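You operate a simulated robot arm through the tools that you are given. There is no shell and no other tool. Be economical: measure what you need, move in short steps, check, and stop when the job is done.

You are at the controls of a simulated robot arm. One attempt, no reset.

JOB
Take the wooden tray from the top of the lab bench and put it on the top of the small packs bench. Then put the carton from the top of the lab bench on the top of the small packs bench. Then take the white tray on the top of the lab bench and put it away on the top of the charging bench. Then take the white tub on the top of the small packs bench and put it away on the lower shelf of the small packs bench. The order counts.

Only the result counts: the job must be done as asked and must still hold three seconds after the hand-in. Knocking over, shifting, dropping, spilling or breaking anything else fails it.

ROBOT AND FRAMES
A 7-joint arm with a vacuum gripper on a trunk, on a base that drives. Base frame: it is fixed to the floor where the robot stands at the start and does not move with it; the origin is under the middle of the robot, x ahead of it, y to its left, z up; the surface under the hand at the start is at about z = 880. Lengths are in mm, angles in rad, forces in N, time in s.
With the tool pointing down near the work surface it reaches from about 100 to 640 mm from the robot's upright axis, wherever it stands. Its first joint turns from -2.007 to 2.007 rad. Places, roughly: carton [750, -500, 1000]; lower shelf of the small packs bench [600, 2500, 200]; top of the charging bench [-8400, 4900, 800]; top of the small packs bench [600, 2500, 800]; white tray (26x20x3 cm) [800, -1000, 900]; white tub [250, 2000, 750]; wooden tray (19x10x3 cm) [600, 0, 900]. Payload 2.55 kg.
Tool frame: the origin (TCP) lies in the middle of the cups' lips, and z points out of the cups. The gripper has 1 cup of 44 mm across, covering 44 by 44 mm (tool x, y); the bellows give 20 mm. With the vacuum on, a cup seals on a smooth face that it is pressed against (1 to 4 N); it does not hold porous or soft things. The pull reaches 55 N.
Orientation is that of the tool frame in the base frame, as a unit quaternion [w, x, y, z]. With the cups facing straight down, the tool's x points along the base's -x, its y along +y and its z along -z.

CONTROLS
- The arm moves only by the tool servo_tool. Its argument "plan" is a list of rows, each an object of numbers (a shift or turn left out is 0, a gripper value left out holds the last): "tx", "ty", "tz": the shift along the tool's x, y, z in mm; "ax", "ay", "az": the turn, a rotation vector about the tool's x, y, z in rad; "suction": the vacuum: 1 switches it on, 0 off. In form: [{"tx": .., "ty": .., "tz": .., "ax": .., "ay": .., "az": .., "suction": ..}, ...]. A call has 1 to 20 rows; each row is the pose to reach, as a shift and turn from the pose commanded when the call began, along the tool's axes at that moment. A row lasts 0.2 s, in which the tool goes at most 50 mm and 0.15 rad; a call with a longer step from one row to the next is refused whole, and so is a gripper value outside its range. A pose out of reach is approached as far as the arm can. The call stops where the force on the tool passes 40 N (or 10 N more than at its start, if that is more) or the arm is blocked; 0.2 s more then pass. The pull builds up within a second once a cup has sealed. Time passes only in rows, and 0.2 s behind the last, so rows that repeat a pose give it time. It gives the time, the measured TCP pose, the force on the tool (base axes) and the pull of the vacuum at its end, in the units of the frame above (readings bear some noise), with the torque about the TCP (base axes, N m) and any sound that the robot's microphone picked up, and new pictures: "pictures" is both (left out), scene, wrist or none.
- Cameras (640 x 400 px; columns grow to the right, rows downward): "scene" is now at [6.1, 142.6, 1803.7]; the picture's right is [-0.34, -0.94, 0.00], its down [-0.70, 0.25, -0.67] and it looks along [0.63, -0.23, -0.75] (base axes); focal length 274 px, centre (320, 200). "wrist" rides on the gripper at [81, 6, -173] in the tool frame; the picture's right is [-0.08, 1.00, 0.00], its down [-0.89, -0.07, -0.45] and it looks along [-0.44, -0.04, 0.90] (tool axes); focal length 256 px, centre (320, 200). There is no depth. A picture from a camera that has moved, and an enlarged one, comes with that camera's place and axes in the base frame and with its lens. The place of the scene camera against the robot may be out by one fixed shift of up to 12 mm in any direction.
- slide_trunk(by): slides the trunk up (or, below 0, down) by that many mm; the arm and the scene camera ride with it, the base frame stays. It gives what a move gives, with no picture.
- drive_base(legs): drives the robot by 1 to 6 legs, each [ahead, left, turn to the left] in mm, mm and rad, along the robot's own axes; the way and the turn of a leg run together, so that a leg with both is an arc; at most 1500 mm and 3.142 rad a leg. The arm and the cameras ride along, it lands a little off, and it stops where it bumps. It gives what a move gives, and a new picture of the scene camera.
- aim_head(pan, tilt): turns the head with the scene camera to pan (to the left, within 2.705 rad either way) and tilt (down, from -0.506 to 1.204), counted from straight ahead of the robot. It gives what a move gives, and a new picture of the scene camera.
- zoom(camera, box): a new picture of the part [left, top, right, bottom] of that camera's present view, enlarged. The clock stands still meanwhile.
- close_job(): hands the job in; it is judged then, once.

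Go step by step. Nothing tells you exact positions but the pictures and the camera data: compare them with the known pose of the tool, close in by small moves and look again before you grip or let go. The budget is 165 turns and 260 pictures, counting those below and the enlarged ones. Unless the task says otherwise, let go and move clear before handing in.

The tools are called after "Emit:" as a command line: name --argument value ..., lists and objects as JSON in quotes. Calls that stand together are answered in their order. servo_tool: Moves the arm, as the interface text tells. Its arguments: {"type":"object","properties":{"plan":{"type":"array","items":{"type":"object","properties":{"tx":{"type":"number"},"ty":{"type":"number"},"tz":{"type":"number"},"ax":{"type":"number"},"ay":{"type":"number"},"az":{"type":"number"},"suction":{"type":"number"}}}},"pictures":{"type":"string","enum":["both","scene","wrist","none"]}},"required":["plan"]} The other tools are called the same way: slide_trunk (by) slides the trunk up or down; drive_base (legs) drives the base; aim_head (pan, tilt) turns the head that bears the scene camera; zoom (camera, box) takes an enlarged picture of a part of a camera's view; close_job () hands the job in.

At the start:

```text
t: 0.0
position: [393.8, -124.3, 1156.9]
tcp_rot: [0.0, 0.0, 1.0, 0.0]
force: [0.4, 1.0, 0.2]
ft_torque: [0.02, -0.02, 0.01]
pull: 0.1
trunk travel left (down, up): [-900.0, 90.0]
robot x, y, heading: [-0.9, -0.4, -0.002]
head pan, tilt: [-0.347, 0.841]
```

scene: 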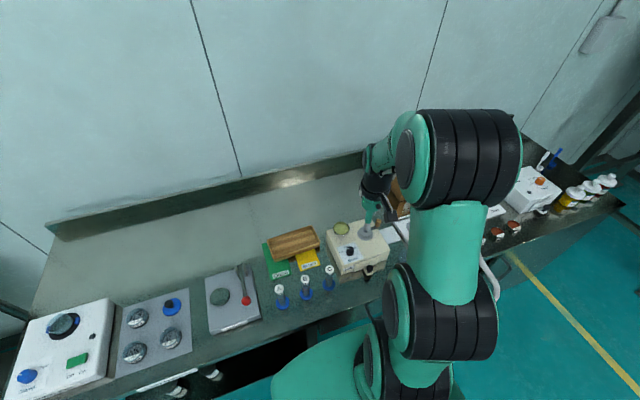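
wrist: 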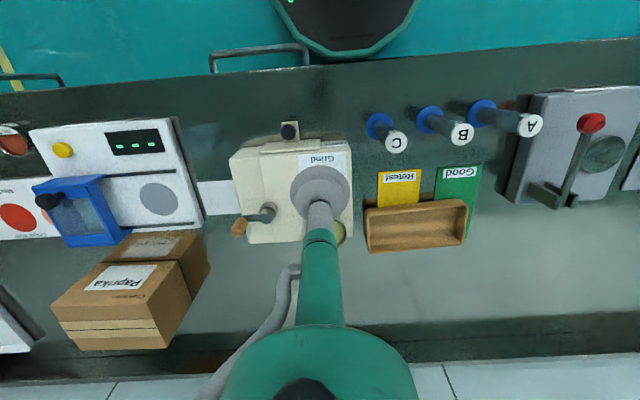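

The wooden tray appears to be near (590, 43), lying partly on the coloured cards. I'll take a closer look before moving.

Emit:
zoom --camera "wrist" --box '[340, 140, 500, 270]'

Emit:
zoom --camera "wrist" --box '[0, 180, 320, 380]'

Emit:
aim_head --pan 1.2 --tilt 0.5

```text
3.08 times, centred on (420, 205) of wrist
camera zoom: at [313.9, -117.7, 1330.1], right [0.08, 1.0, 0.0], down [0.89, -0.07, 0.45], along [0.44, -0.04, -0.9], focal length 788 px, centre (12, 185)
```

zoom: 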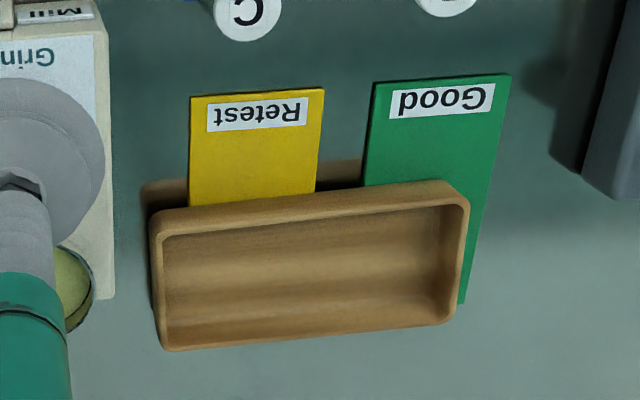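

```text
2.00 times, centred on (160, 280) of wrist
camera zoom: at [313.9, -117.7, 1330.1], right [0.08, 1.0, 0.0], down [0.89, -0.07, 0.45], along [0.44, -0.04, -0.9], focal length 512 px, centre (640, 40)
```

zoom: 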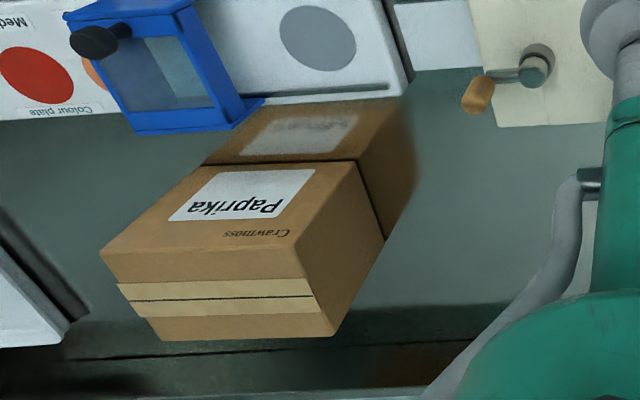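

```text
t: 1.6
position: [393.2, -125.3, 1157.2]
tcp_rot: [0.0, 0.001, 1.0, 0.0]
force: [0.5, 0.1, -0.3]
ft_torque: [-0.03, 0.01, -0.03]
pull: 0.0
trunk travel left (down, up): [-900.0, 90.0]
robot x, y, heading: [0.2, 1.0, -0.001]
head pan, tilt: [1.201, 0.499]
camera scene: at [-34.9, 254.2, 1833.0], right [0.93, -0.36, 0.0], down [-0.17, -0.45, -0.88], along [0.32, 0.82, -0.48], focal length 274 px, centre (320, 200)
```

scene: 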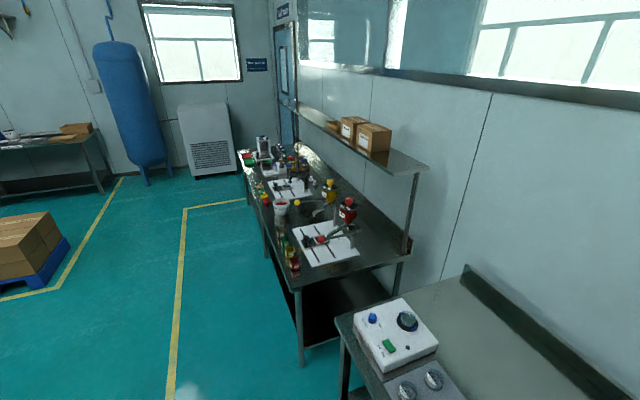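

The small packs bench is to the left. I'll zoom in to find free space and the white tub.

Emit:
zoom --camera "scene" --box '[220, 120, 420, 280]'

Emit:
aim_head --pan -0.75 --tilt 0.7

```text
2.50 times, centred on (320, 200) of scene
camera zoom: at [-34.9, 254.2, 1833.0], right [0.93, -0.36, 0.0], down [-0.17, -0.45, -0.88], along [0.32, 0.82, -0.48], focal length 686 px, centre (320, 200)
```

zoom: 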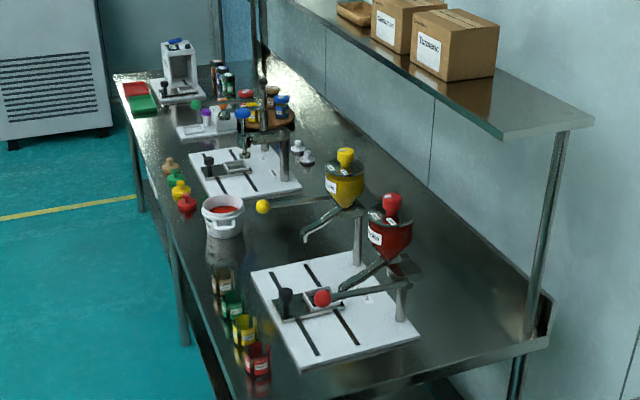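

```text
t: 3.5
position: [394.0, -124.4, 1158.2]
tcp_rot: [0.0, 0.001, 1.0, 0.001]
force: [-0.3, 0.4, -0.4]
ft_torque: [0.02, 0.0, -0.03]
pull: 0.0
trunk travel left (down, up): [-900.0, 90.0]
robot x, y, heading: [2.1, -0.4, 0.003]
head pan, tilt: [-0.75, 0.7]
camera scene: at [-5.7, 111.5, 1815.3], right [-0.68, -0.73, 0.0], down [-0.47, 0.44, -0.77], along [0.56, -0.52, -0.64], focal length 274 px, centre (320, 200)
```

scene: 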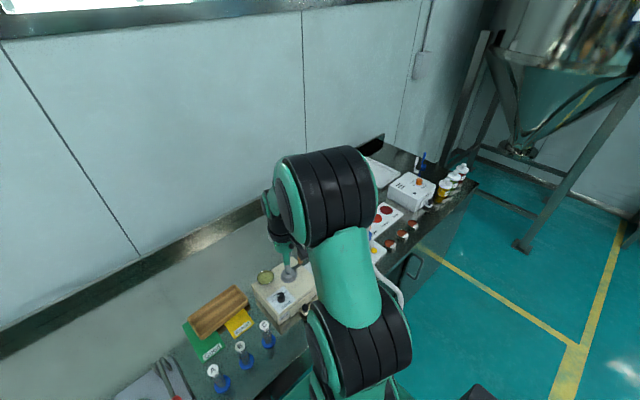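

The tray floor's centre is near (599, 50). I'll move above it, staying high, and look.

Emit:
servo_tool --plan '[{"tx": -35, "ty": 29}, {"tx": -70, "ty": 58}, {"tx": -105, "ty": 87}, {"tx": -140, "ty": 117}, {"tx": -175, "ty": 146}, {"tx": -205, "ty": 175}, {"tx": -205, "ty": 175, "tz": 45}, {"tx": -205, "ty": 175, "tz": 90}, {"tx": -205, "ty": 175, "tz": 120}, {"tx": -205, "ty": 175, "tz": 120}]'

```text
t: 5.7
position: [600.2, 50.5, 1036.7]
tcp_rot: [0.0, -0.001, 1.0, 0.0]
force: [0.1, -0.2, 0.2]
ft_torque: [0.01, -0.01, 0.0]
pull: 0.1
out of reach, approached as far as the arm can: row 5, 6, 7
trunk travel left (down, up): [-900.0, 90.0]
robot x, y, heading: [-3.0, -1.6, -0.001]
head pan, tilt: [-0.75, 0.7]
camera scene: at [-5.7, 111.6, 1815.3], right [-0.68, -0.73, 0.0], down [-0.47, 0.44, -0.77], along [0.56, -0.52, -0.64], focal length 274 px, centre (320, 200)
camera wrist: at [520.4, 57.4, 1209.8], right [0.08, 1.0, 0.0], down [0.89, -0.07, 0.45], along [0.44, -0.04, -0.89], focal length 256 px, centre (320, 200)
```

scene: 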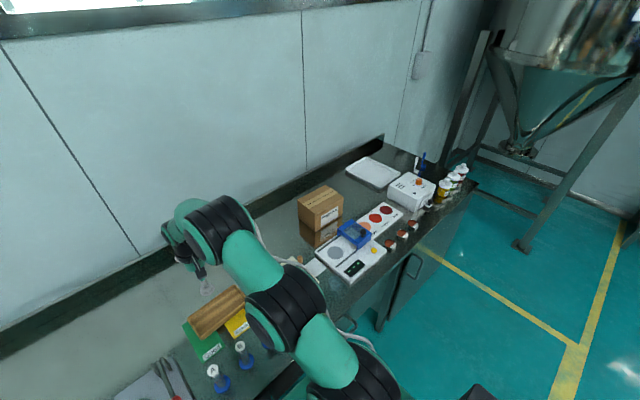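
wrist: 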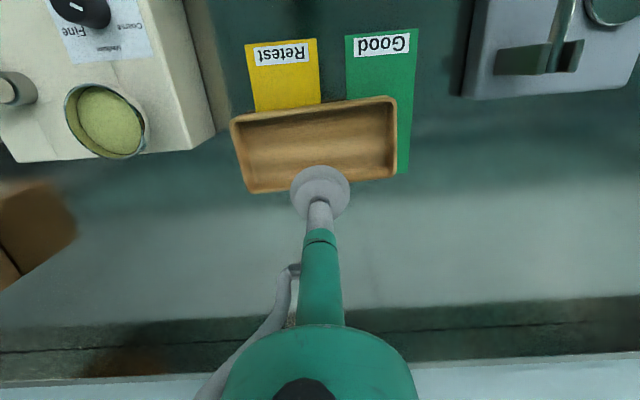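

Tray centre comes out at about (599, 45). I'll centre there and go down near its floor with the vacuum on.

Emit:
servo_tool --plan '[{"tx": 1, "ty": -6}, {"tx": 1, "ty": -6, "tz": 40}, {"tx": 1, "ty": -6, "tz": 80}, {"tx": 1, "ty": -6, "tz": 110}, {"tx": 1, "ty": -6, "tz": 125}, {"tx": 1, "ty": -6, "tz": 130, "suction": 1}, {"tx": 1, "ty": -6, "tz": 130}]'

```text
t: 7.3
position: [597.6, 43.4, 909.0]
tcp_rot: [0.001, 0.0, 1.0, 0.0]
force: [0.1, 0.4, -0.6]
ft_torque: [0.0, 0.01, 0.0]
pull: 0.0
trunk travel left (down, up): [-900.0, 90.0]
robot x, y, heading: [-2.1, 0.0, -0.0]
head pan, tilt: [-0.75, 0.7]
camera scene: at [-5.6, 111.6, 1815.3], right [-0.68, -0.73, 0.0], down [-0.47, 0.44, -0.76], along [0.56, -0.52, -0.64], focal length 274 px, centre (320, 200)
camera wrist: at [518.9, 51.0, 1080.4], right [0.08, 1.0, 0.0], down [0.89, -0.07, 0.45], along [0.44, -0.04, -0.9], focal length 256 px, centre (320, 200)
```

scene: 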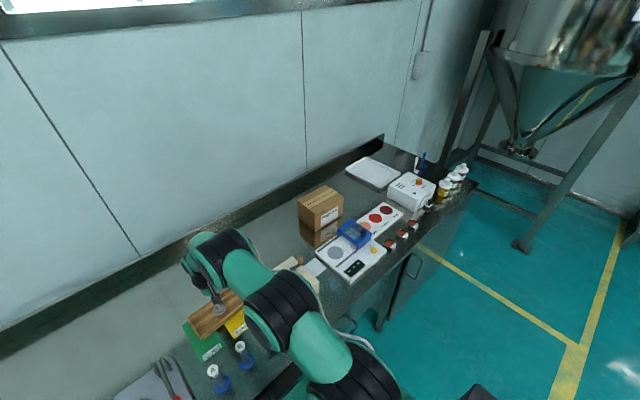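
wrist: 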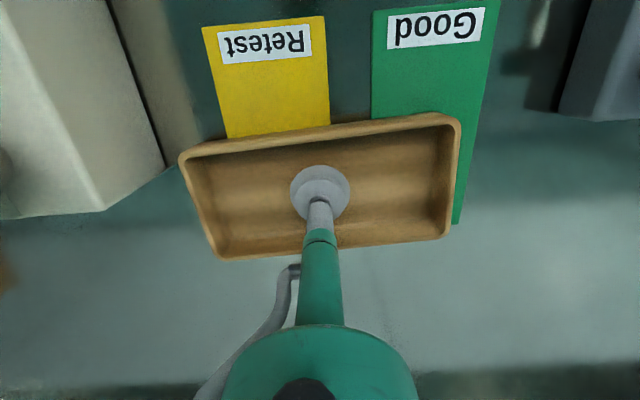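

The cup is centred over the tray floor. Going down in small steps.

Emit:
servo_tool --plan '[{"tz": 4}, {"tz": 8}, {"tz": 12}, {"tz": 14}, {"tz": 14}]' --pictures "none"

```text
t: 8.5
position: [597.4, 45.0, 894.0]
tcp_rot: [0.0, 0.0, 1.0, 0.0]
force: [-0.3, -0.2, 0.1]
ft_torque: [-0.02, 0.03, -0.01]
pull: 54.8
trunk travel left (down, up): [-900.0, 90.0]
robot x, y, heading: [0.1, -1.2, 0.003]
head pan, tilt: [-0.75, 0.7]
```

The vacuum has sealed at z ≈ 894. Lifting straight up.

Emit:
servo_tool --plan '[{"tz": -10}, {"tz": -30}, {"tz": -60}, {"tz": -100}, {"tz": -150}, {"tz": -200}, {"tz": -200}]' --pictures "wrist"

```text
t: 10.1
position: [597.5, 43.5, 1093.9]
tcp_rot: [0.0, 0.0, 1.0, 0.0]
force: [0.6, 0.3, -2.6]
ft_torque: [-0.01, 0.02, 0.01]
pull: 54.8
trunk travel left (down, up): [-900.0, 90.0]
robot x, y, heading: [1.7, -0.1, 0.0]
head pan, tilt: [-0.75, 0.7]
camera wrist: at [517.9, 50.9, 1265.9], right [0.08, 1.0, 0.0], down [0.89, -0.07, 0.44], along [0.44, -0.04, -0.9], focal length 256 px, centre (320, 200)
```

wrist: 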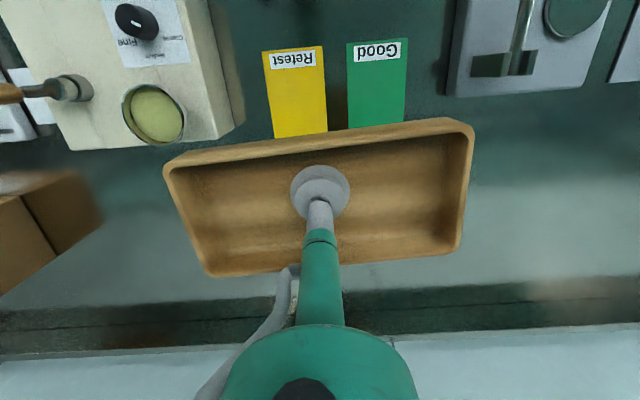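

The tray is held level. I'll pull it in, back off from the benches, and drive left to the packs bench.

Emit:
servo_tool --plan '[{"tx": 45, "tz": -10}, {"tx": 90, "tz": -20}, {"tx": 135, "tz": -40}, {"tx": 180, "tz": -60}, {"tx": 220, "tz": -60}, {"tx": 220, "tz": -60}]' --pictures "none"

Emit:
drive_base --legs '[[-200, 0, 0], [0, 1000, 0], [0, 850, 0]]'

Emit:
aim_head --pan 0.0 --tilt 0.75

```text
t: 11.5
position: [376.7, 42.9, 1153.9]
tcp_rot: [0.0, 0.0, 1.0, -0.001]
force: [0.2, 0.0, -2.5]
ft_torque: [-0.03, 0.02, 0.0]
pull: 55.3
trunk travel left (down, up): [-900.0, 90.0]
robot x, y, heading: [4.0, -1.6, 0.001]
head pan, tilt: [-0.75, 0.7]
```

```text
t: 21.9
position: [179.2, 1870.5, 1154.8]
tcp_rot: [0.0, -0.002, 1.0, -0.001]
force: [-0.8, -0.9, -2.2]
ft_torque: [0.01, 0.03, 0.04]
pull: 55.3
trunk travel left (down, up): [-900.0, 90.0]
robot x, y, heading: [-199.6, 1824.9, 0.009]
head pan, tilt: [-0.75, 0.7]
camera scene: at [-204.1, 1937.2, 1815.3], right [-0.68, -0.73, 0.0], down [-0.47, 0.44, -0.77], along [0.56, -0.52, -0.64], focal length 274 px, centre (320, 200)
```

scene: 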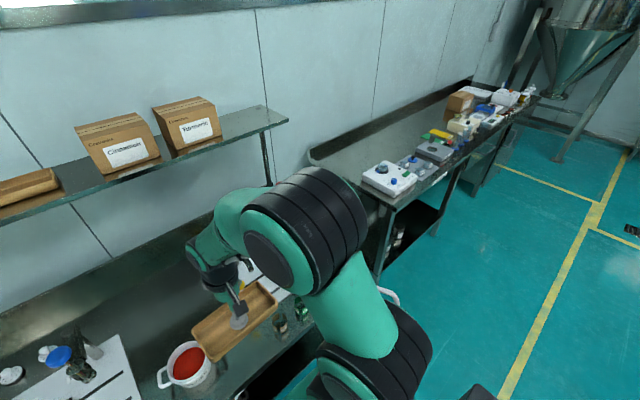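

```text
t: 23.0
position: [179.1, 1869.3, 1154.7]
tcp_rot: [0.0, -0.003, 1.0, 0.0]
force: [0.1, 0.0, -2.3]
ft_torque: [-0.01, 0.0, -0.02]
pull: 55.0
trunk travel left (down, up): [-900.0, 90.0]
robot x, y, heading: [-194.6, 1826.5, 0.007]
head pan, tilt: [0.0, 0.75]
camera scene: at [-183.6, 1995.1, 1811.0], right [0.0, -1.0, 0.0], down [-0.68, 0.0, -0.73], along [0.73, 0.0, -0.68], focal length 274 px, centre (320, 200)
```

scene: 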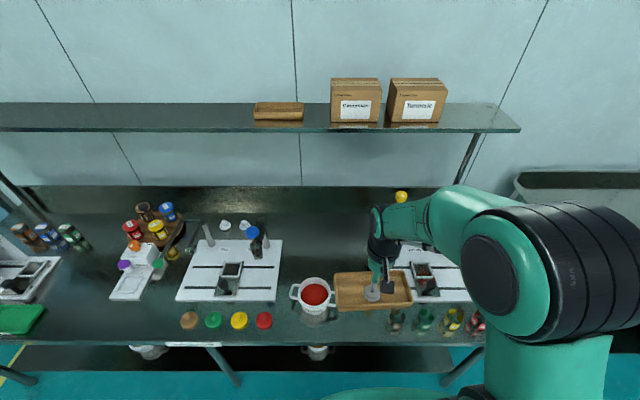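

I need an unobstructed view of the worktop between the two boards. I'll check the wrist view and zoom in on the scene.

Emit:
zoom --camera "wrist" --box '[0, 0, 640, 400]'

Emit:
zoom --camera "scene" --box '[160, 190, 480, 390]'

```text
1.00 times, centred on (320, 200) of wrist (not enlarged: the box is as wide or as high as the picture)
camera zoom: at [99.7, 1876.8, 1327.1], right [0.07, 1.0, 0.0], down [0.89, -0.07, 0.45], along [0.44, -0.03, -0.9], focal length 256 px, centre (320, 200)
```

zoom: 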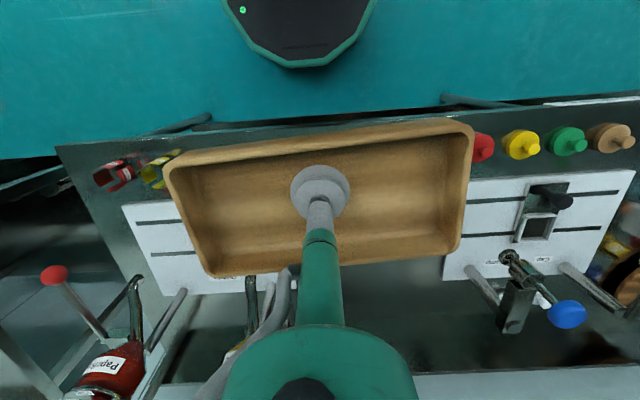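

```text
2.00 times, centred on (320, 290) of scene
camera zoom: at [-183.6, 1995.1, 1811.0], right [0.0, -1.0, 0.0], down [-0.68, 0.0, -0.73], along [0.73, 0.0, -0.68], focal length 549 px, centre (320, 20)
```

zoom: 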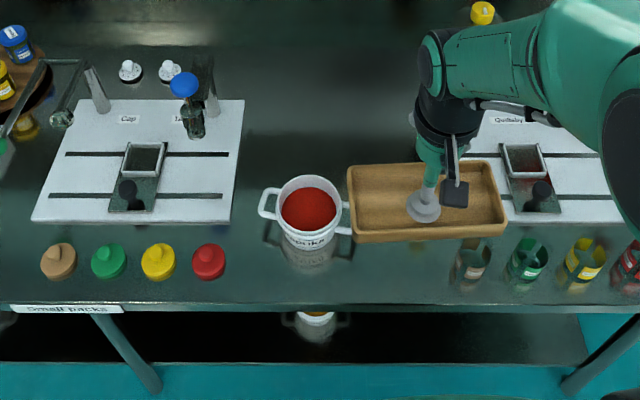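

Bench top is about z 755 with its front edge at x ≈ 184. The gap between the boards runs from y ≈ 1790 to 2178, but the arm hides part of it, so I'll swing the arm left to see.

Emit:
servo_tool --plan '[{"ty": 45}, {"ty": 90}, {"ty": 135}, {"ty": 180}, {"ty": 225}, {"ty": 270}, {"ty": 310}, {"ty": 310}]' --pictures "both"

Emit:
aim_head --pan -0.25 --tilt 0.75

Emit:
zoom --camera "scene" --box '[100, 160, 420, 360]'

```text
t: 24.8
position: [177.5, 2178.8, 1152.7]
tcp_rot: [0.001, -0.002, 1.0, 0.0]
force: [0.5, -0.1, -1.9]
ft_torque: [0.01, 0.02, -0.02]
pull: 55.4
trunk travel left (down, up): [-900.0, 90.0]
robot x, y, heading: [-197.0, 1829.5, 0.005]
head pan, tilt: [0.0, 0.75]
camera scene: at [-183.9, 1993.6, 1811.2], right [0.0, -1.0, 0.0], down [-0.68, 0.0, -0.73], along [0.73, 0.0, -0.68], focal length 274 px, centre (320, 200)
camera wrist: at [97.8, 2186.1, 1325.4], right [0.07, 1.0, 0.0], down [0.89, -0.07, 0.45], along [0.44, -0.03, -0.9], focal length 256 px, centre (320, 200)
```

scene: 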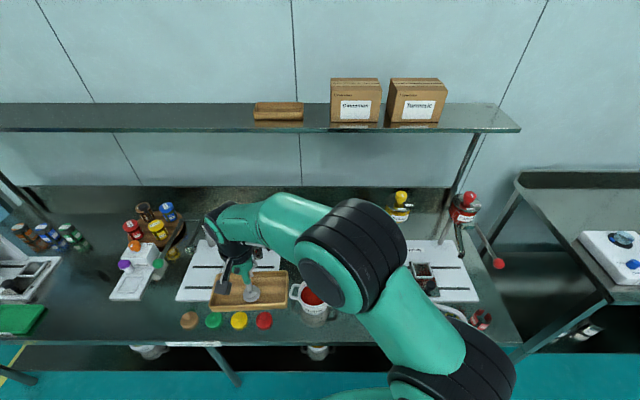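
wrist: 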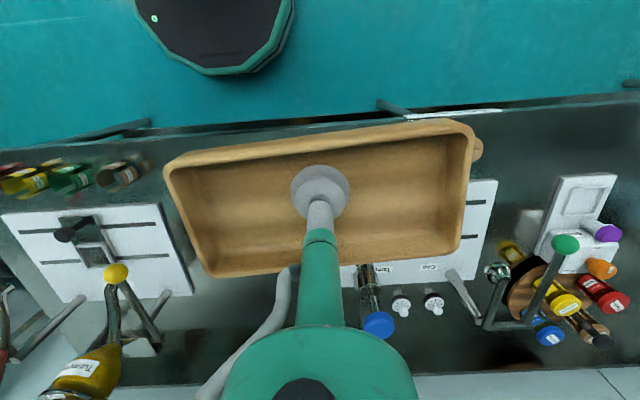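

```text
t: 25.6
position: [176.0, 2181.2, 1152.9]
tcp_rot: [-0.001, -0.003, 1.0, 0.0]
force: [0.0, 0.0, -2.9]
ft_torque: [-0.01, 0.01, 0.01]
pull: 54.9
trunk travel left (down, up): [-900.0, 90.0]
robot x, y, heading: [-201.8, 1821.6, 0.006]
head pan, tilt: [-0.25, 0.75]
camera scene: at [-186.0, 1975.1, 1811.0], right [-0.24, -0.97, 0.0], down [-0.66, 0.16, -0.73], along [0.71, -0.18, -0.68], focal length 274 px, centre (320, 200)
```

scene: 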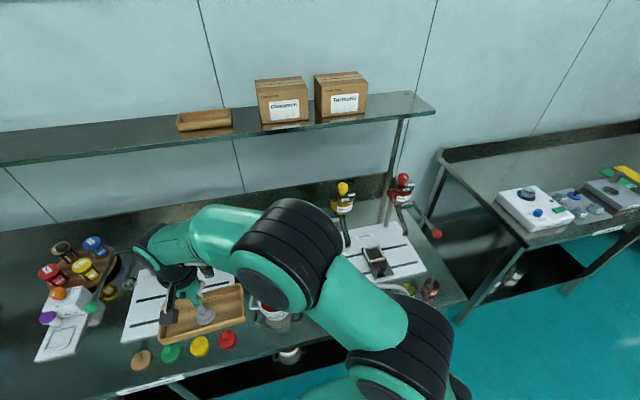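

```text
2.00 times, centred on (260, 260) of scene
camera zoom: at [-186.0, 1975.1, 1811.0], right [-0.24, -0.97, 0.0], down [-0.66, 0.16, -0.73], along [0.71, -0.18, -0.68], focal length 549 px, centre (440, 80)
```

zoom: 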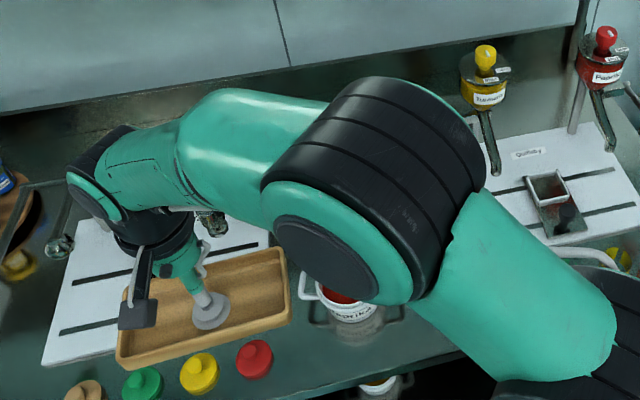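

The gap is clear behind the tub, roughly y 1790–2170 and x 420–600. I'll swing back, move the base ahead 60, and hover over (490, 1890).

Emit:
servo_tool --plan '[{"ty": -45}, {"ty": -90}, {"ty": -135}, {"ty": -180}, {"ty": -225}, {"ty": -270}, {"ty": -285}, {"ty": -285}]' --pictures "none"

Emit:
drive_base --legs '[[60, 40, 0]]'

```text
t: 27.4
position: [177.0, 1895.4, 1152.4]
tcp_rot: [0.0, -0.003, 1.0, 0.0]
force: [-0.8, -0.1, -1.0]
ft_torque: [0.01, 0.0, -0.03]
pull: 54.7
trunk travel left (down, up): [-900.0, 90.0]
robot x, y, heading: [-199.5, 1824.8, 0.002]
head pan, tilt: [-0.25, 0.75]
```

```text
t: 28.4
position: [235.2, 1936.6, 1153.2]
tcp_rot: [-0.001, -0.003, 1.0, 0.0]
force: [0.3, -0.6, -1.8]
ft_torque: [-0.02, 0.04, 0.0]
pull: 55.0
trunk travel left (down, up): [-900.0, 90.0]
robot x, y, heading: [-139.5, 1863.7, 0.004]
head pan, tilt: [-0.25, 0.75]
camera scene: at [-126.8, 2015.3, 1811.0], right [-0.24, -0.97, 0.0], down [-0.66, 0.16, -0.73], along [0.71, -0.18, -0.68], focal length 274 px, centre (320, 200)
```

scene: 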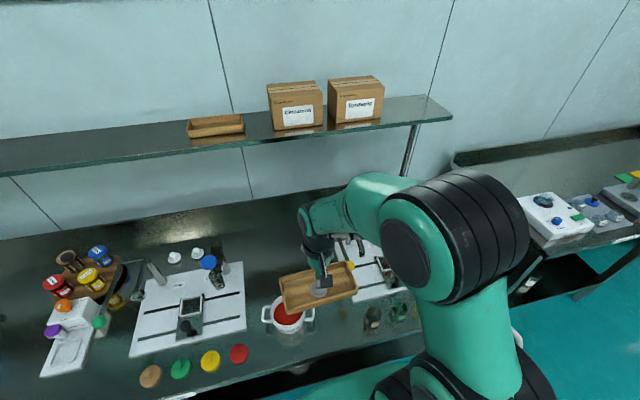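

Extending over the target at the same height to look down.

Emit:
servo_tool --plan '[{"tx": -45, "ty": -8}, {"tx": -90, "ty": -16}, {"tx": -135, "ty": -24}, {"tx": -180, "ty": -32}, {"tx": -220, "ty": -40}, {"tx": -255, "ty": -45}, {"tx": -255, "ty": -45}]'

```text
t: 30.0
position: [443.4, 1893.6, 1128.7]
tcp_rot: [0.0, -0.003, 1.0, 0.0]
force: [0.6, 0.2, -2.2]
ft_torque: [-0.02, 0.03, -0.01]
pull: 55.1
out of reach, approached as far as the arm can: row 5, 6, 7
trunk travel left (down, up): [-900.0, 90.0]
robot x, y, heading: [-142.5, 1863.5, 0.005]
head pan, tilt: [-0.25, 0.75]
camera scene: at [-127.0, 2014.8, 1811.0], right [-0.24, -0.97, 0.0], down [-0.66, 0.16, -0.73], along [0.71, -0.18, -0.68], focal length 274 px, centre (320, 200)
camera wrist: at [363.6, 1901.0, 1300.2], right [0.07, 1.0, 0.0], down [0.89, -0.07, 0.45], along [0.44, -0.03, -0.9], focal length 256 px, centre (320, 200)
```

scene: 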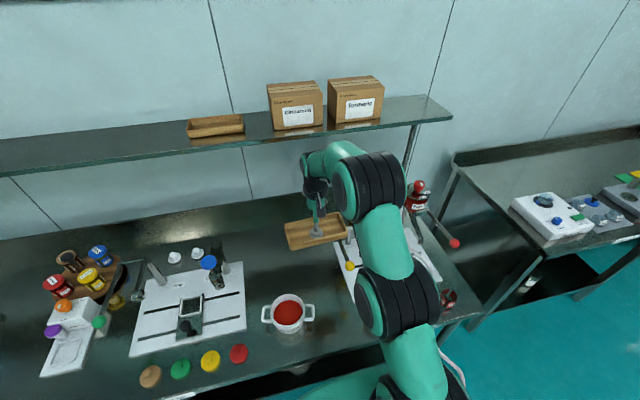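
wrist: 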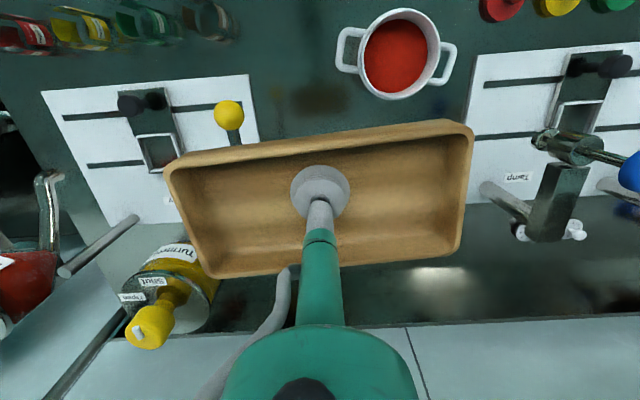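

The yellow lever ball sits at about (400, 1784, 958), close to the back spot. A safer place is the tray turned 90° at about (300, 1865), right of the tub, leaving the back spot for the carton. I'll retract and turn.

Emit:
servo_tool --plan '[{"tx": 30, "ty": -5, "az": 0.14}, {"tx": 60, "ty": -10, "az": 0.28}, {"tx": 90, "ty": -15, "az": 0.42}, {"tx": 120, "ty": -20, "az": 0.56}, {"tx": 143, "ty": -28, "az": 0.7}, {"tx": 143, "ty": -28, "az": 0.84}, {"tx": 143, "ty": -28, "az": 0.98}, {"tx": 143, "ty": -28, "az": 1.12}, {"tx": 143, "ty": -28, "az": 1.26}, {"tx": 143, "ty": -28, "az": 1.4}, {"tx": 143, "ty": -28, "az": 1.52}, {"tx": 143, "ty": -28, "az": 1.6}, {"tx": 143, "ty": -28, "az": 1.6}]'

```text
t: 32.8
position: [300.8, 1865.1, 1128.2]
tcp_rot: [0.0, 0.716, 0.698, 0.001]
force: [0.0, 0.7, -3.4]
ft_torque: [0.01, 0.0, 0.03]
pull: 55.0
trunk travel left (down, up): [-900.0, 90.0]
robot x, y, heading: [-143.5, 1865.2, 0.006]
head pan, tilt: [-0.25, 0.75]
camera scene: at [-127.8, 2014.6, 1811.0], right [-0.24, -0.97, 0.0], down [-0.66, 0.16, -0.73], along [0.71, -0.18, -0.68], focal length 274 px, centre (320, 200)
camera wrist: at [310.4, 1946.3, 1299.8], right [0.99, -0.1, 0.0], down [-0.09, -0.89, 0.45], along [-0.05, -0.44, -0.9], focal length 256 px, centre (320, 200)
```

scene: 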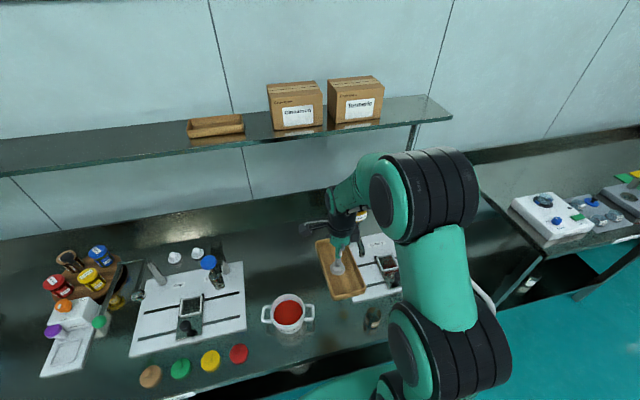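
wrist: 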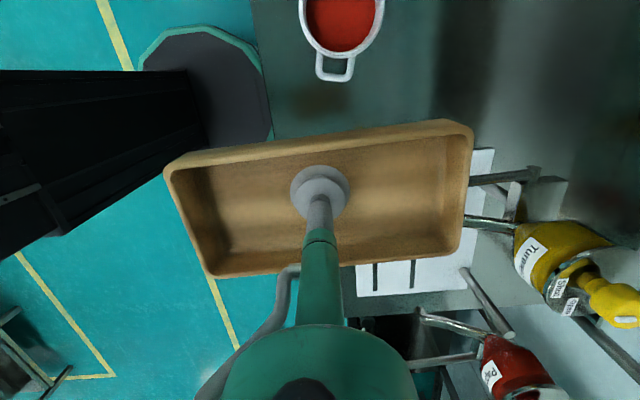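

Tray is turned along x. I'll nudge to (320, 1868), clear of the lever ball and the tub handle, and lower the trunk 130.

Emit:
servo_tool --plan '[{"ty": 20, "tx": 3}, {"ty": 20, "tx": 3}]' --pictures "none"

Emit:
slide_trunk --by -130

Emit:
zoom --camera "wrist" --box '[0, 0, 640, 400]'

Emit:
zoom --camera "scene" --box '[220, 180, 460, 360]'

```text
t: 33.4
position: [321.3, 1866.9, 1127.7]
tcp_rot: [0.0, 0.716, 0.698, 0.001]
force: [-0.1, -0.4, -2.8]
ft_torque: [0.03, -0.03, 0.01]
pull: 54.9
trunk travel left (down, up): [-900.0, 90.0]
robot x, y, heading: [-137.8, 1865.7, 0.004]
head pan, tilt: [-0.25, 0.75]
```

```text
t: 35.0
position: [321.4, 1867.2, 997.0]
tcp_rot: [0.0, 0.716, 0.698, 0.0]
force: [-0.9, -0.3, -2.1]
ft_torque: [0.02, 0.02, -0.02]
pull: 54.8
trunk travel left (down, up): [-770.0, 220.0]
robot x, y, heading: [-137.8, 1868.4, 0.009]
head pan, tilt: [-0.25, 0.75]
```

```text
1.00 times, centred on (320, 200) of wrist (not enlarged: the box is as wide or as high as the picture)
camera zoom: at [331.0, 1948.3, 1170.2], right [0.99, -0.1, 0.0], down [-0.09, -0.89, 0.45], along [-0.05, -0.44, -0.9], focal length 256 px, centre (320, 200)
```

zoom: 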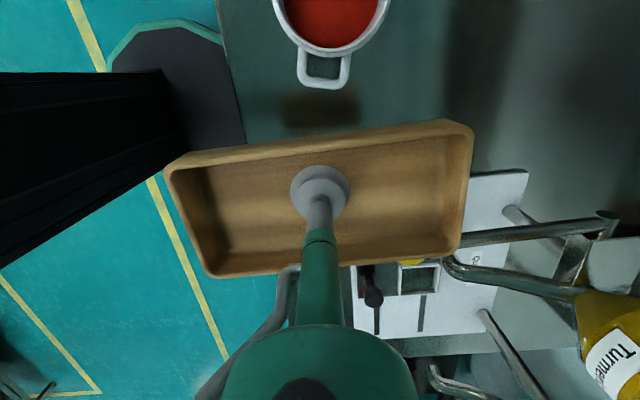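

```text
2.22 times, centred on (340, 270) of scene
camera zoom: at [-127.9, 2014.5, 1681.1], right [-0.24, -0.97, 0.0], down [-0.66, 0.16, -0.73], along [0.71, -0.18, -0.68], focal length 610 px, centre (276, 44)
```

zoom: 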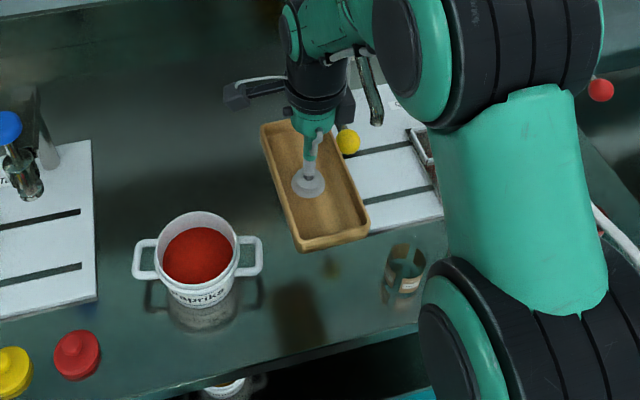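

Clearances look good: about 25 mm to the ball. Going down to just above the bench.

Emit:
servo_tool --plan '[{"tz": 40}, {"tz": 80}, {"tz": 120}, {"tz": 160}, {"tz": 190}, {"tz": 205}, {"tz": 205}]'

```text
t: 36.6
position: [322.0, 1866.8, 790.2]
tcp_rot: [0.0, 0.716, 0.698, 0.0]
force: [-0.2, -0.4, -1.9]
ft_torque: [0.01, -0.05, 0.03]
pull: 55.3
trunk travel left (down, up): [-770.0, 220.0]
robot x, y, heading: [-138.7, 1870.4, 0.002]
head pan, tilt: [-0.25, 0.75]
camera scene: at [-127.9, 2014.6, 1681.0], right [-0.24, -0.97, 0.0], down [-0.66, 0.16, -0.73], along [0.71, -0.18, -0.68], focal length 274 px, centre (320, 200)
camera wrist: at [331.2, 1948.2, 963.4], right [0.99, -0.1, 0.0], down [-0.09, -0.89, 0.45], along [-0.05, -0.44, -0.9], focal length 256 px, centre (320, 200)
```

scene: 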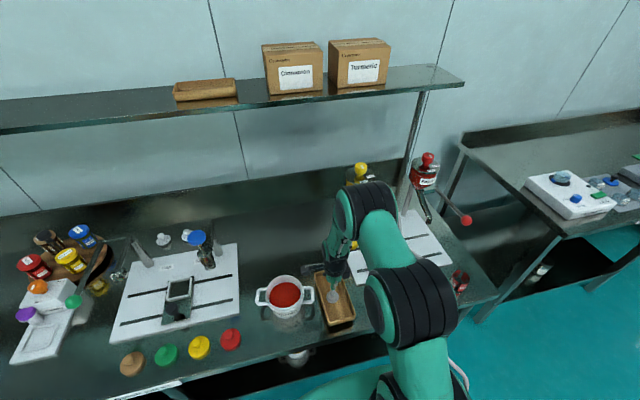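
wrist: 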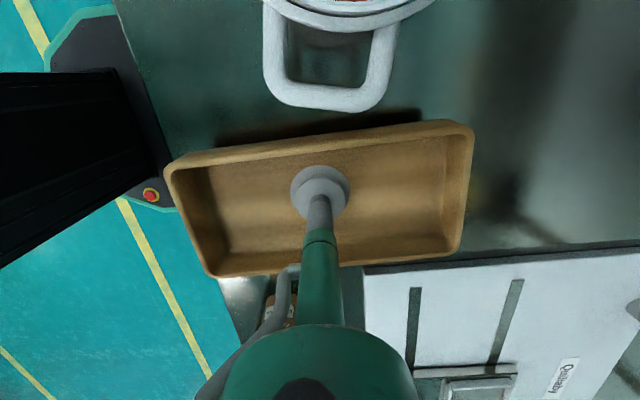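

Tray front end is ~30 mm inside the bench edge. Shift inward a bit and lower to contact in small steps.

Emit:
servo_tool --plan '[{"ty": 8, "tz": 5}, {"ty": 8, "tz": 10}, {"ty": 8, "tz": 14}, {"ty": 8, "tz": 18}, {"ty": 8, "tz": 20}, {"ty": 8, "tz": 20}]' --pictures "none"

```text
t: 38.0
position: [328.9, 1866.2, 773.0]
tcp_rot: [0.0, 0.715, 0.699, 0.0]
force: [0.5, -1.4, -2.9]
ft_torque: [0.02, -0.04, 0.01]
pull: 55.2
trunk travel left (down, up): [-770.0, 220.0]
robot x, y, heading: [-140.2, 1862.5, 0.009]
head pan, tilt: [-0.25, 0.75]
```

Emit:
servo_tool --plan '[{"tz": 2}, {"tz": 4}, {"tz": 4}]' --pictures "none"

Emit:
servo_tool --plan '[{"tz": 2}, {"tz": 4}, {"tz": 4}]' --pictures "none"

```text
t: 38.8
position: [325.9, 1866.7, 766.1]
tcp_rot: [-0.003, 0.716, 0.699, -0.002]
force: [-4.2, -1.4, -17.9]
ft_torque: [-0.07, -0.35, -0.03]
pull: 54.6
trunk travel left (down, up): [-770.0, 220.0]
robot x, y, heading: [-137.9, 1866.5, 0.01]
head pan, tilt: [-0.25, 0.75]
```

```text
t: 39.6
position: [328.3, 1867.2, 766.4]
tcp_rot: [0.0, 0.716, 0.698, 0.0]
force: [-11.7, 0.5, 5.8]
ft_torque: [-0.07, -0.02, -0.02]
pull: 55.0
trunk travel left (down, up): [-770.0, 220.0]
robot x, y, heading: [-139.9, 1866.8, 0.001]
head pan, tilt: [-0.25, 0.75]
```

The forces are odd; I'll look before releasing.

Emit:
servo_tool --plan '[{"tz": 0}]'

Emit:
zoom --camera "scene" --box '[240, 220, 480, 370]'

```text
t: 40.0
position: [327.4, 1867.6, 764.6]
tcp_rot: [0.0, 0.715, 0.699, 0.0]
force: [-12.2, 0.5, 5.5]
ft_torque: [-0.07, -0.05, -0.02]
pull: 55.2
trunk travel left (down, up): [-770.0, 220.0]
robot x, y, heading: [-138.5, 1865.1, 0.008]
head pan, tilt: [-0.25, 0.75]
camera scene: at [-130.8, 2014.8, 1681.1], right [-0.24, -0.97, 0.0], down [-0.66, 0.16, -0.73], along [0.71, -0.18, -0.68], focal length 274 px, centre (320, 200)
camera wrist: at [337.3, 1948.3, 937.7], right [0.99, -0.1, 0.0], down [-0.09, -0.89, 0.45], along [-0.05, -0.44, -0.9], focal length 256 px, centre (320, 200)
```

scene: 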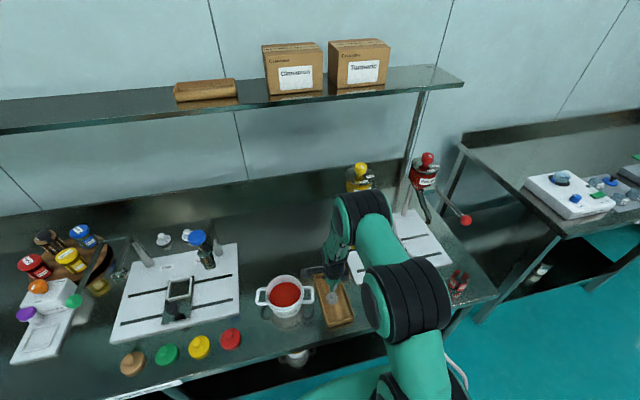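
wrist: 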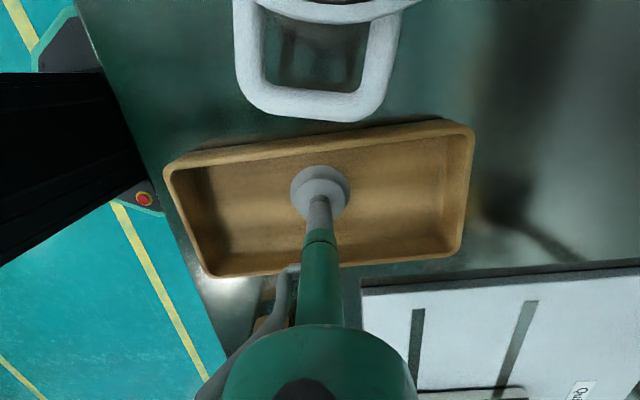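

```text
2.67 times, centred on (360, 295) of scene
camera zoom: at [-130.8, 2014.8, 1681.1], right [-0.24, -0.97, 0.0], down [-0.66, 0.16, -0.73], along [0.71, -0.18, -0.68], focal length 732 px, centre (213, -53)
```

zoom: 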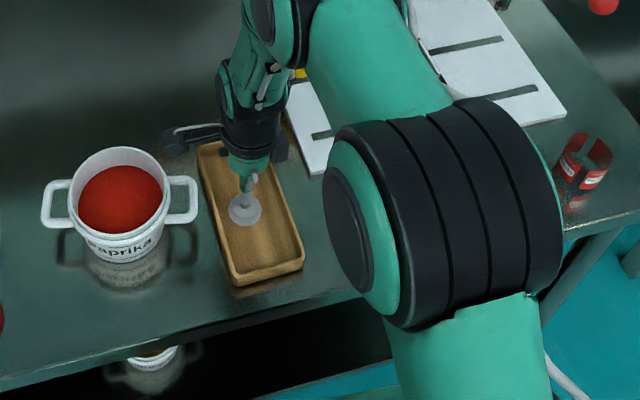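

The tray sits flat on the bench. Releasing and rising.

Emit:
servo_tool --plan '[{"suction": 0}, {"suction": 0}, {"suction": 0}, {"suction": 0}, {"tz": -5}, {"tz": -20}, {"tz": -50}, {"tz": -90}, {"tz": -130}, {"tz": -170}, {"tz": -210}, {"tz": -250}]'

```text
t: 42.6
position: [327.9, 1867.6, 1013.9]
tcp_rot: [0.0, 0.716, 0.698, -0.001]
force: [-0.1, 0.7, 0.6]
ft_torque: [-0.01, -0.02, -0.01]
pull: 0.1
trunk travel left (down, up): [-770.0, 220.0]
robot x, y, heading: [-140.2, 1861.3, 0.006]
head pan, tilt: [-0.25, 0.75]
camera scene: at [-128.9, 2014.6, 1681.0], right [-0.24, -0.97, 0.0], down [-0.66, 0.16, -0.73], along [0.71, -0.18, -0.68], focal length 274 px, centre (320, 200)
camera wrist: at [338.7, 1947.8, 1186.4], right [0.99, -0.1, 0.0], down [-0.09, -0.89, 0.45], along [-0.05, -0.44, -0.9], focal length 256 px, centre (320, 200)
```

scene: 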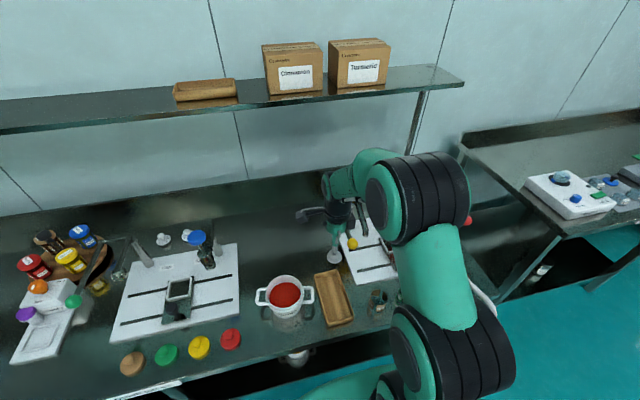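
wrist: 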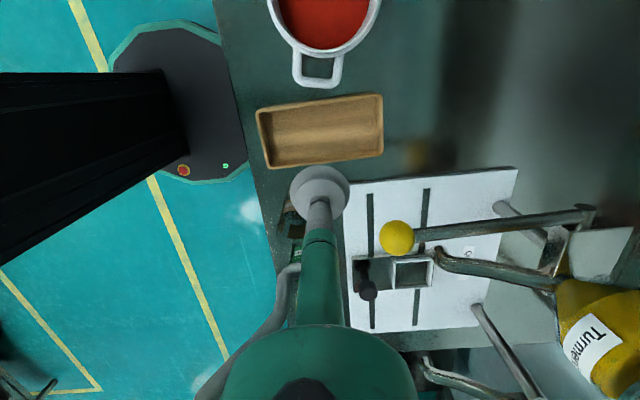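

The tray is placed and clear. Next I return for the carton: turn the tool back, retract, raise the trunk, and drive right.

Emit:
servo_tool --plan '[{"ty": -40, "az": -0.14}, {"ty": -80, "az": -0.28}, {"ty": -110, "az": -0.42}, {"ty": -110, "az": -0.56}, {"ty": -110, "az": -0.7}, {"ty": -110, "az": -0.84}, {"ty": -110, "az": -0.98}, {"ty": -110, "az": -1.12}, {"ty": -110, "az": -1.26}, {"ty": -110, "az": -1.4}, {"ty": -110, "az": -1.52}, {"ty": -110, "az": -1.6}]' --pictures "none"

Emit:
slide_trunk --by 220

Emit:
aim_head --pan 0.0 --tilt 0.8

Emit:
drive_base --legs '[[-120, 0, 0], [0, -1200, 0], [0, -1210, 0]]'

```text
t: 45.2
position: [217.8, 1869.7, 1013.7]
tcp_rot: [0.0, -0.004, 1.0, 0.0]
force: [-0.2, -0.3, -0.9]
ft_torque: [-0.03, 0.02, -0.04]
pull: 0.0
trunk travel left (down, up): [-770.0, 220.0]
robot x, y, heading: [-138.8, 1863.7, 0.003]
head pan, tilt: [-0.25, 0.75]
```

```text
t: 47.5
position: [218.0, 1870.4, 1234.7]
tcp_rot: [0.0, -0.003, 1.0, 0.0]
force: [-0.3, 0.2, 0.9]
ft_torque: [0.0, -0.03, -0.02]
pull: 0.1
trunk travel left (down, up): [-990.0, 0.0]
robot x, y, heading: [-141.6, 1864.4, 0.005]
head pan, tilt: [-0.25, 0.75]
```

```text
t: 48.3
position: [219.0, 1869.3, 1234.5]
tcp_rot: [0.0, -0.003, 1.0, 0.0]
force: [-0.8, -0.8, 0.1]
ft_torque: [0.04, 0.01, 0.03]
pull: 0.1
trunk travel left (down, up): [-990.0, 0.0]
robot x, y, heading: [-138.2, 1865.4, 0.005]
head pan, tilt: [0.0, 0.799]
camera scene: at [-127.5, 2035.0, 1897.0], right [0.0, -1.0, 0.0], down [-0.72, 0.0, -0.7], along [0.7, 0.0, -0.72], focal length 274 px, centre (320, 200)
```

scene: 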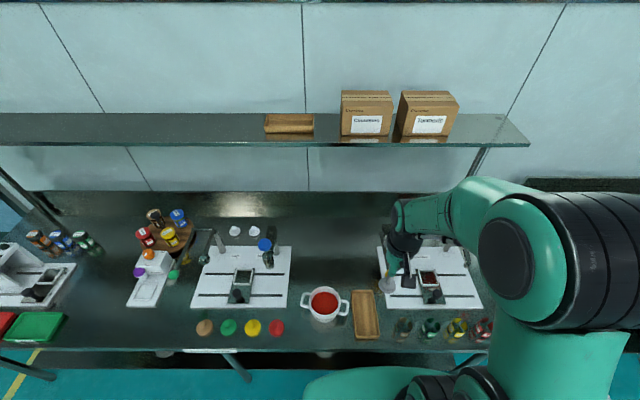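

```text
t: 61.0
position: [120.7, -543.7, 1235.1]
tcp_rot: [0.001, -0.006, 1.0, 0.0]
force: [0.1, 0.3, -0.6]
ft_torque: [-0.01, -0.02, 0.01]
pull: 0.1
trunk travel left (down, up): [-990.0, 0.0]
robot x, y, heading: [-237.4, -546.9, 0.01]
head pan, tilt: [0.0, 0.799]
camera scene: at [-227.6, -380.4, 1897.0], right [0.01, -1.0, 0.0], down [-0.72, -0.01, -0.7], along [0.7, 0.01, -0.72], focal length 274 px, centre (320, 200)
```

scene: 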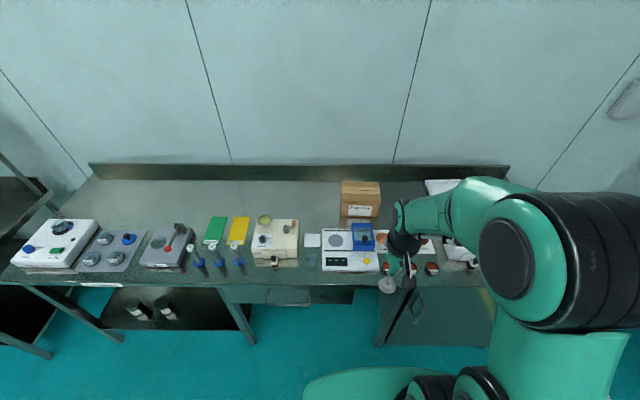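

The carton is straight ahead, about (695, -555). I'll move the base forward to x ≈ 5 and look.

Emit:
drive_base --legs '[[242, 0, -0.01]]'

Emit:
servo_tool --plan '[{"tx": -40}, {"tx": -70}, {"tx": -70}]'

```text
t: 62.8
position: [361.9, -545.2, 1234.6]
tcp_rot: [0.0, -0.001, 1.0, 0.0]
force: [-0.4, 0.2, -0.1]
ft_torque: [-0.03, 0.0, -0.03]
pull: 0.1
trunk travel left (down, up): [-990.0, 0.0]
robot x, y, heading: [5.5, -548.2, 0.002]
head pan, tilt: [0.0, 0.799]
camera scene: at [15.7, -378.8, 1897.0], right [0.0, -1.0, 0.0], down [-0.72, 0.0, -0.7], along [0.7, 0.0, -0.72], focal length 274 px, centre (320, 200)
```

scene: 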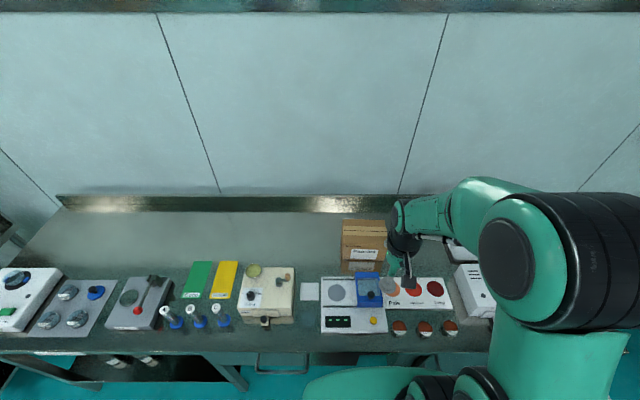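

```text
t: 63.5
position: [430.7, -545.8, 1234.4]
tcp_rot: [-0.001, -0.002, 1.0, 0.0]
force: [-0.6, 0.2, -0.5]
ft_torque: [0.02, 0.0, -0.02]
pull: 0.0
trunk travel left (down, up): [-990.0, 0.0]
robot x, y, heading: [4.5, -552.3, 0.003]
head pan, tilt: [0.0, 0.799]
camera scene: at [14.6, -378.8, 1897.0], right [0.0, -1.0, 0.0], down [-0.72, 0.0, -0.7], along [0.7, 0.0, -0.72], focal length 274 px, centre (320, 200)
camera wrist: at [352.2, -540.0, 1407.4], right [0.08, 1.0, 0.0], down [0.89, -0.07, 0.45], along [0.44, -0.03, -0.9], focal length 256 px, centre (320, 200)
```

scene: 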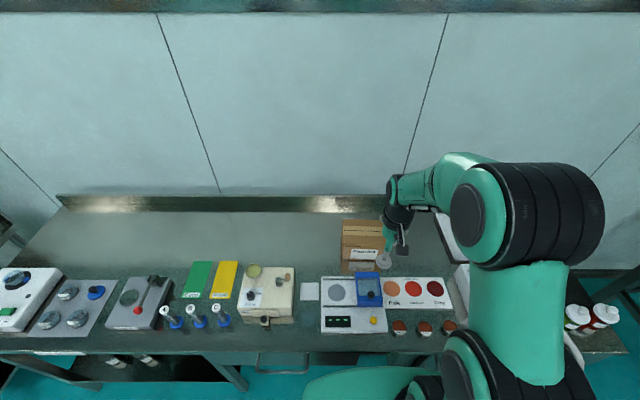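
wrist: 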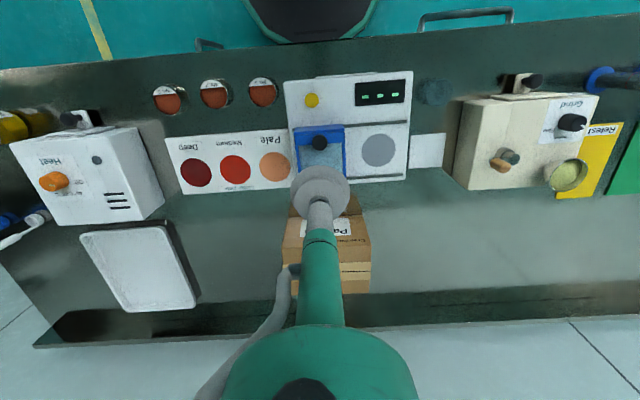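

Carton top spans x 650–776, centre (713, -550), top z ≈ 998. I need more reach, so I'll creep the base ahead 30 mm.

Emit:
drive_base --legs '[[30, 0, 0]]'

Emit:
servo_tool --plan '[{"tx": -40, "tz": 20}, {"tx": -80, "tz": 40}, {"tx": -120, "tz": 80}, {"tx": -155, "tz": 120}, {"tx": -190, "tz": 150}, {"tx": -210, "tz": 180}, {"tx": -225, "tz": 200}, {"tx": -235, "tz": 200}, {"tx": -235, "tz": 200}]'

```text
t: 64.4
position: [459.9, -547.4, 1236.0]
tcp_rot: [0.002, -0.003, 1.0, 0.0]
force: [-0.7, 0.1, -0.7]
ft_torque: [0.01, -0.04, 0.0]
pull: 0.1
trunk travel left (down, up): [-990.0, 0.0]
robot x, y, heading: [31.5, -547.2, 0.004]
head pan, tilt: [0.0, 0.799]
camera scene: at [40.8, -378.7, 1897.1], right [0.0, -1.0, 0.0], down [-0.72, 0.0, -0.7], along [0.7, 0.0, -0.72], focal length 274 px, centre (320, 200)
```

scene: 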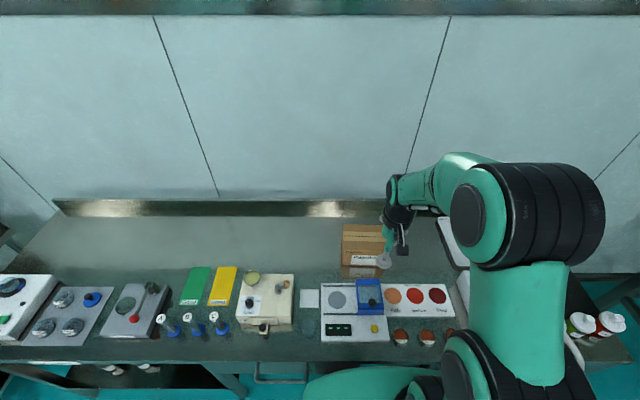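

```text
refused: row 3 steps farther than a row can; nothing moved
```

Emit:
servo_tool --plan '[{"tx": -40, "tz": 20}, {"tx": -75, "tz": 50}, {"tx": -110, "tz": 80}, {"tx": -145, "tz": 110}, {"tx": -175, "tz": 140}, {"tx": -200, "tz": 170}, {"tx": -220, "tz": 195}, {"tx": -235, "tz": 200}, {"tx": -235, "tz": 200}]'

```text
t: 66.4
position: [688.7, -545.8, 1035.0]
tcp_rot: [0.001, -0.002, 1.0, 0.0]
force: [-0.1, 0.0, 0.6]
ft_torque: [0.01, 0.03, 0.03]
pull: 0.1
out of reach, approached as far as the arm can: row 8, 9
trunk travel left (down, up): [-990.0, 0.0]
robot x, y, heading: [34.2, -550.2, 0.0]
head pan, tilt: [0.0, 0.799]
camera scene: at [45.3, -378.7, 1897.0], right [0.0, -1.0, 0.0], down [-0.72, 0.0, -0.7], along [0.7, 0.0, -0.72], focal length 274 px, centre (320, 200)
camera wrist: at [610.5, -538.9, 1207.3], right [0.08, 1.0, 0.0], down [0.89, -0.07, 0.45], along [0.44, -0.03, -0.9], focal length 256 px, centre (320, 200)
```

scene: 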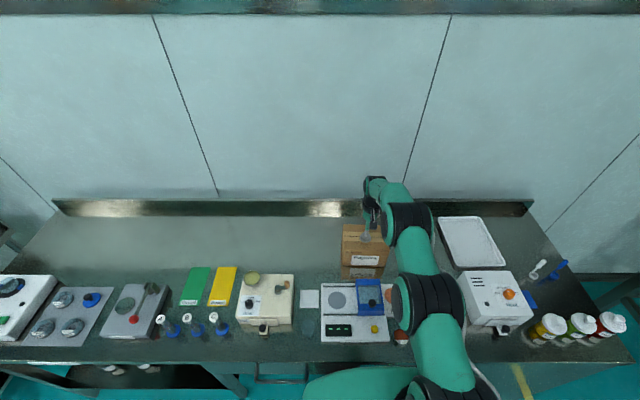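
wrist: 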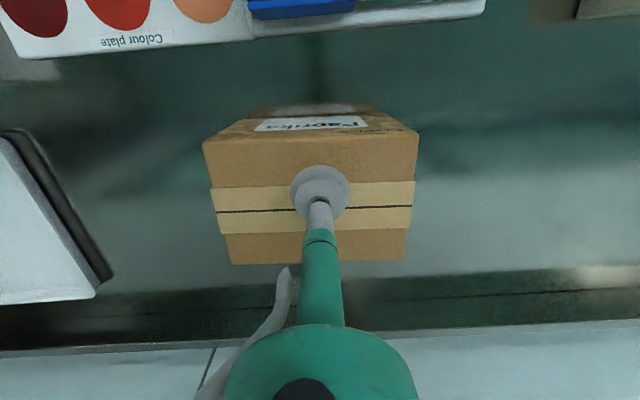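

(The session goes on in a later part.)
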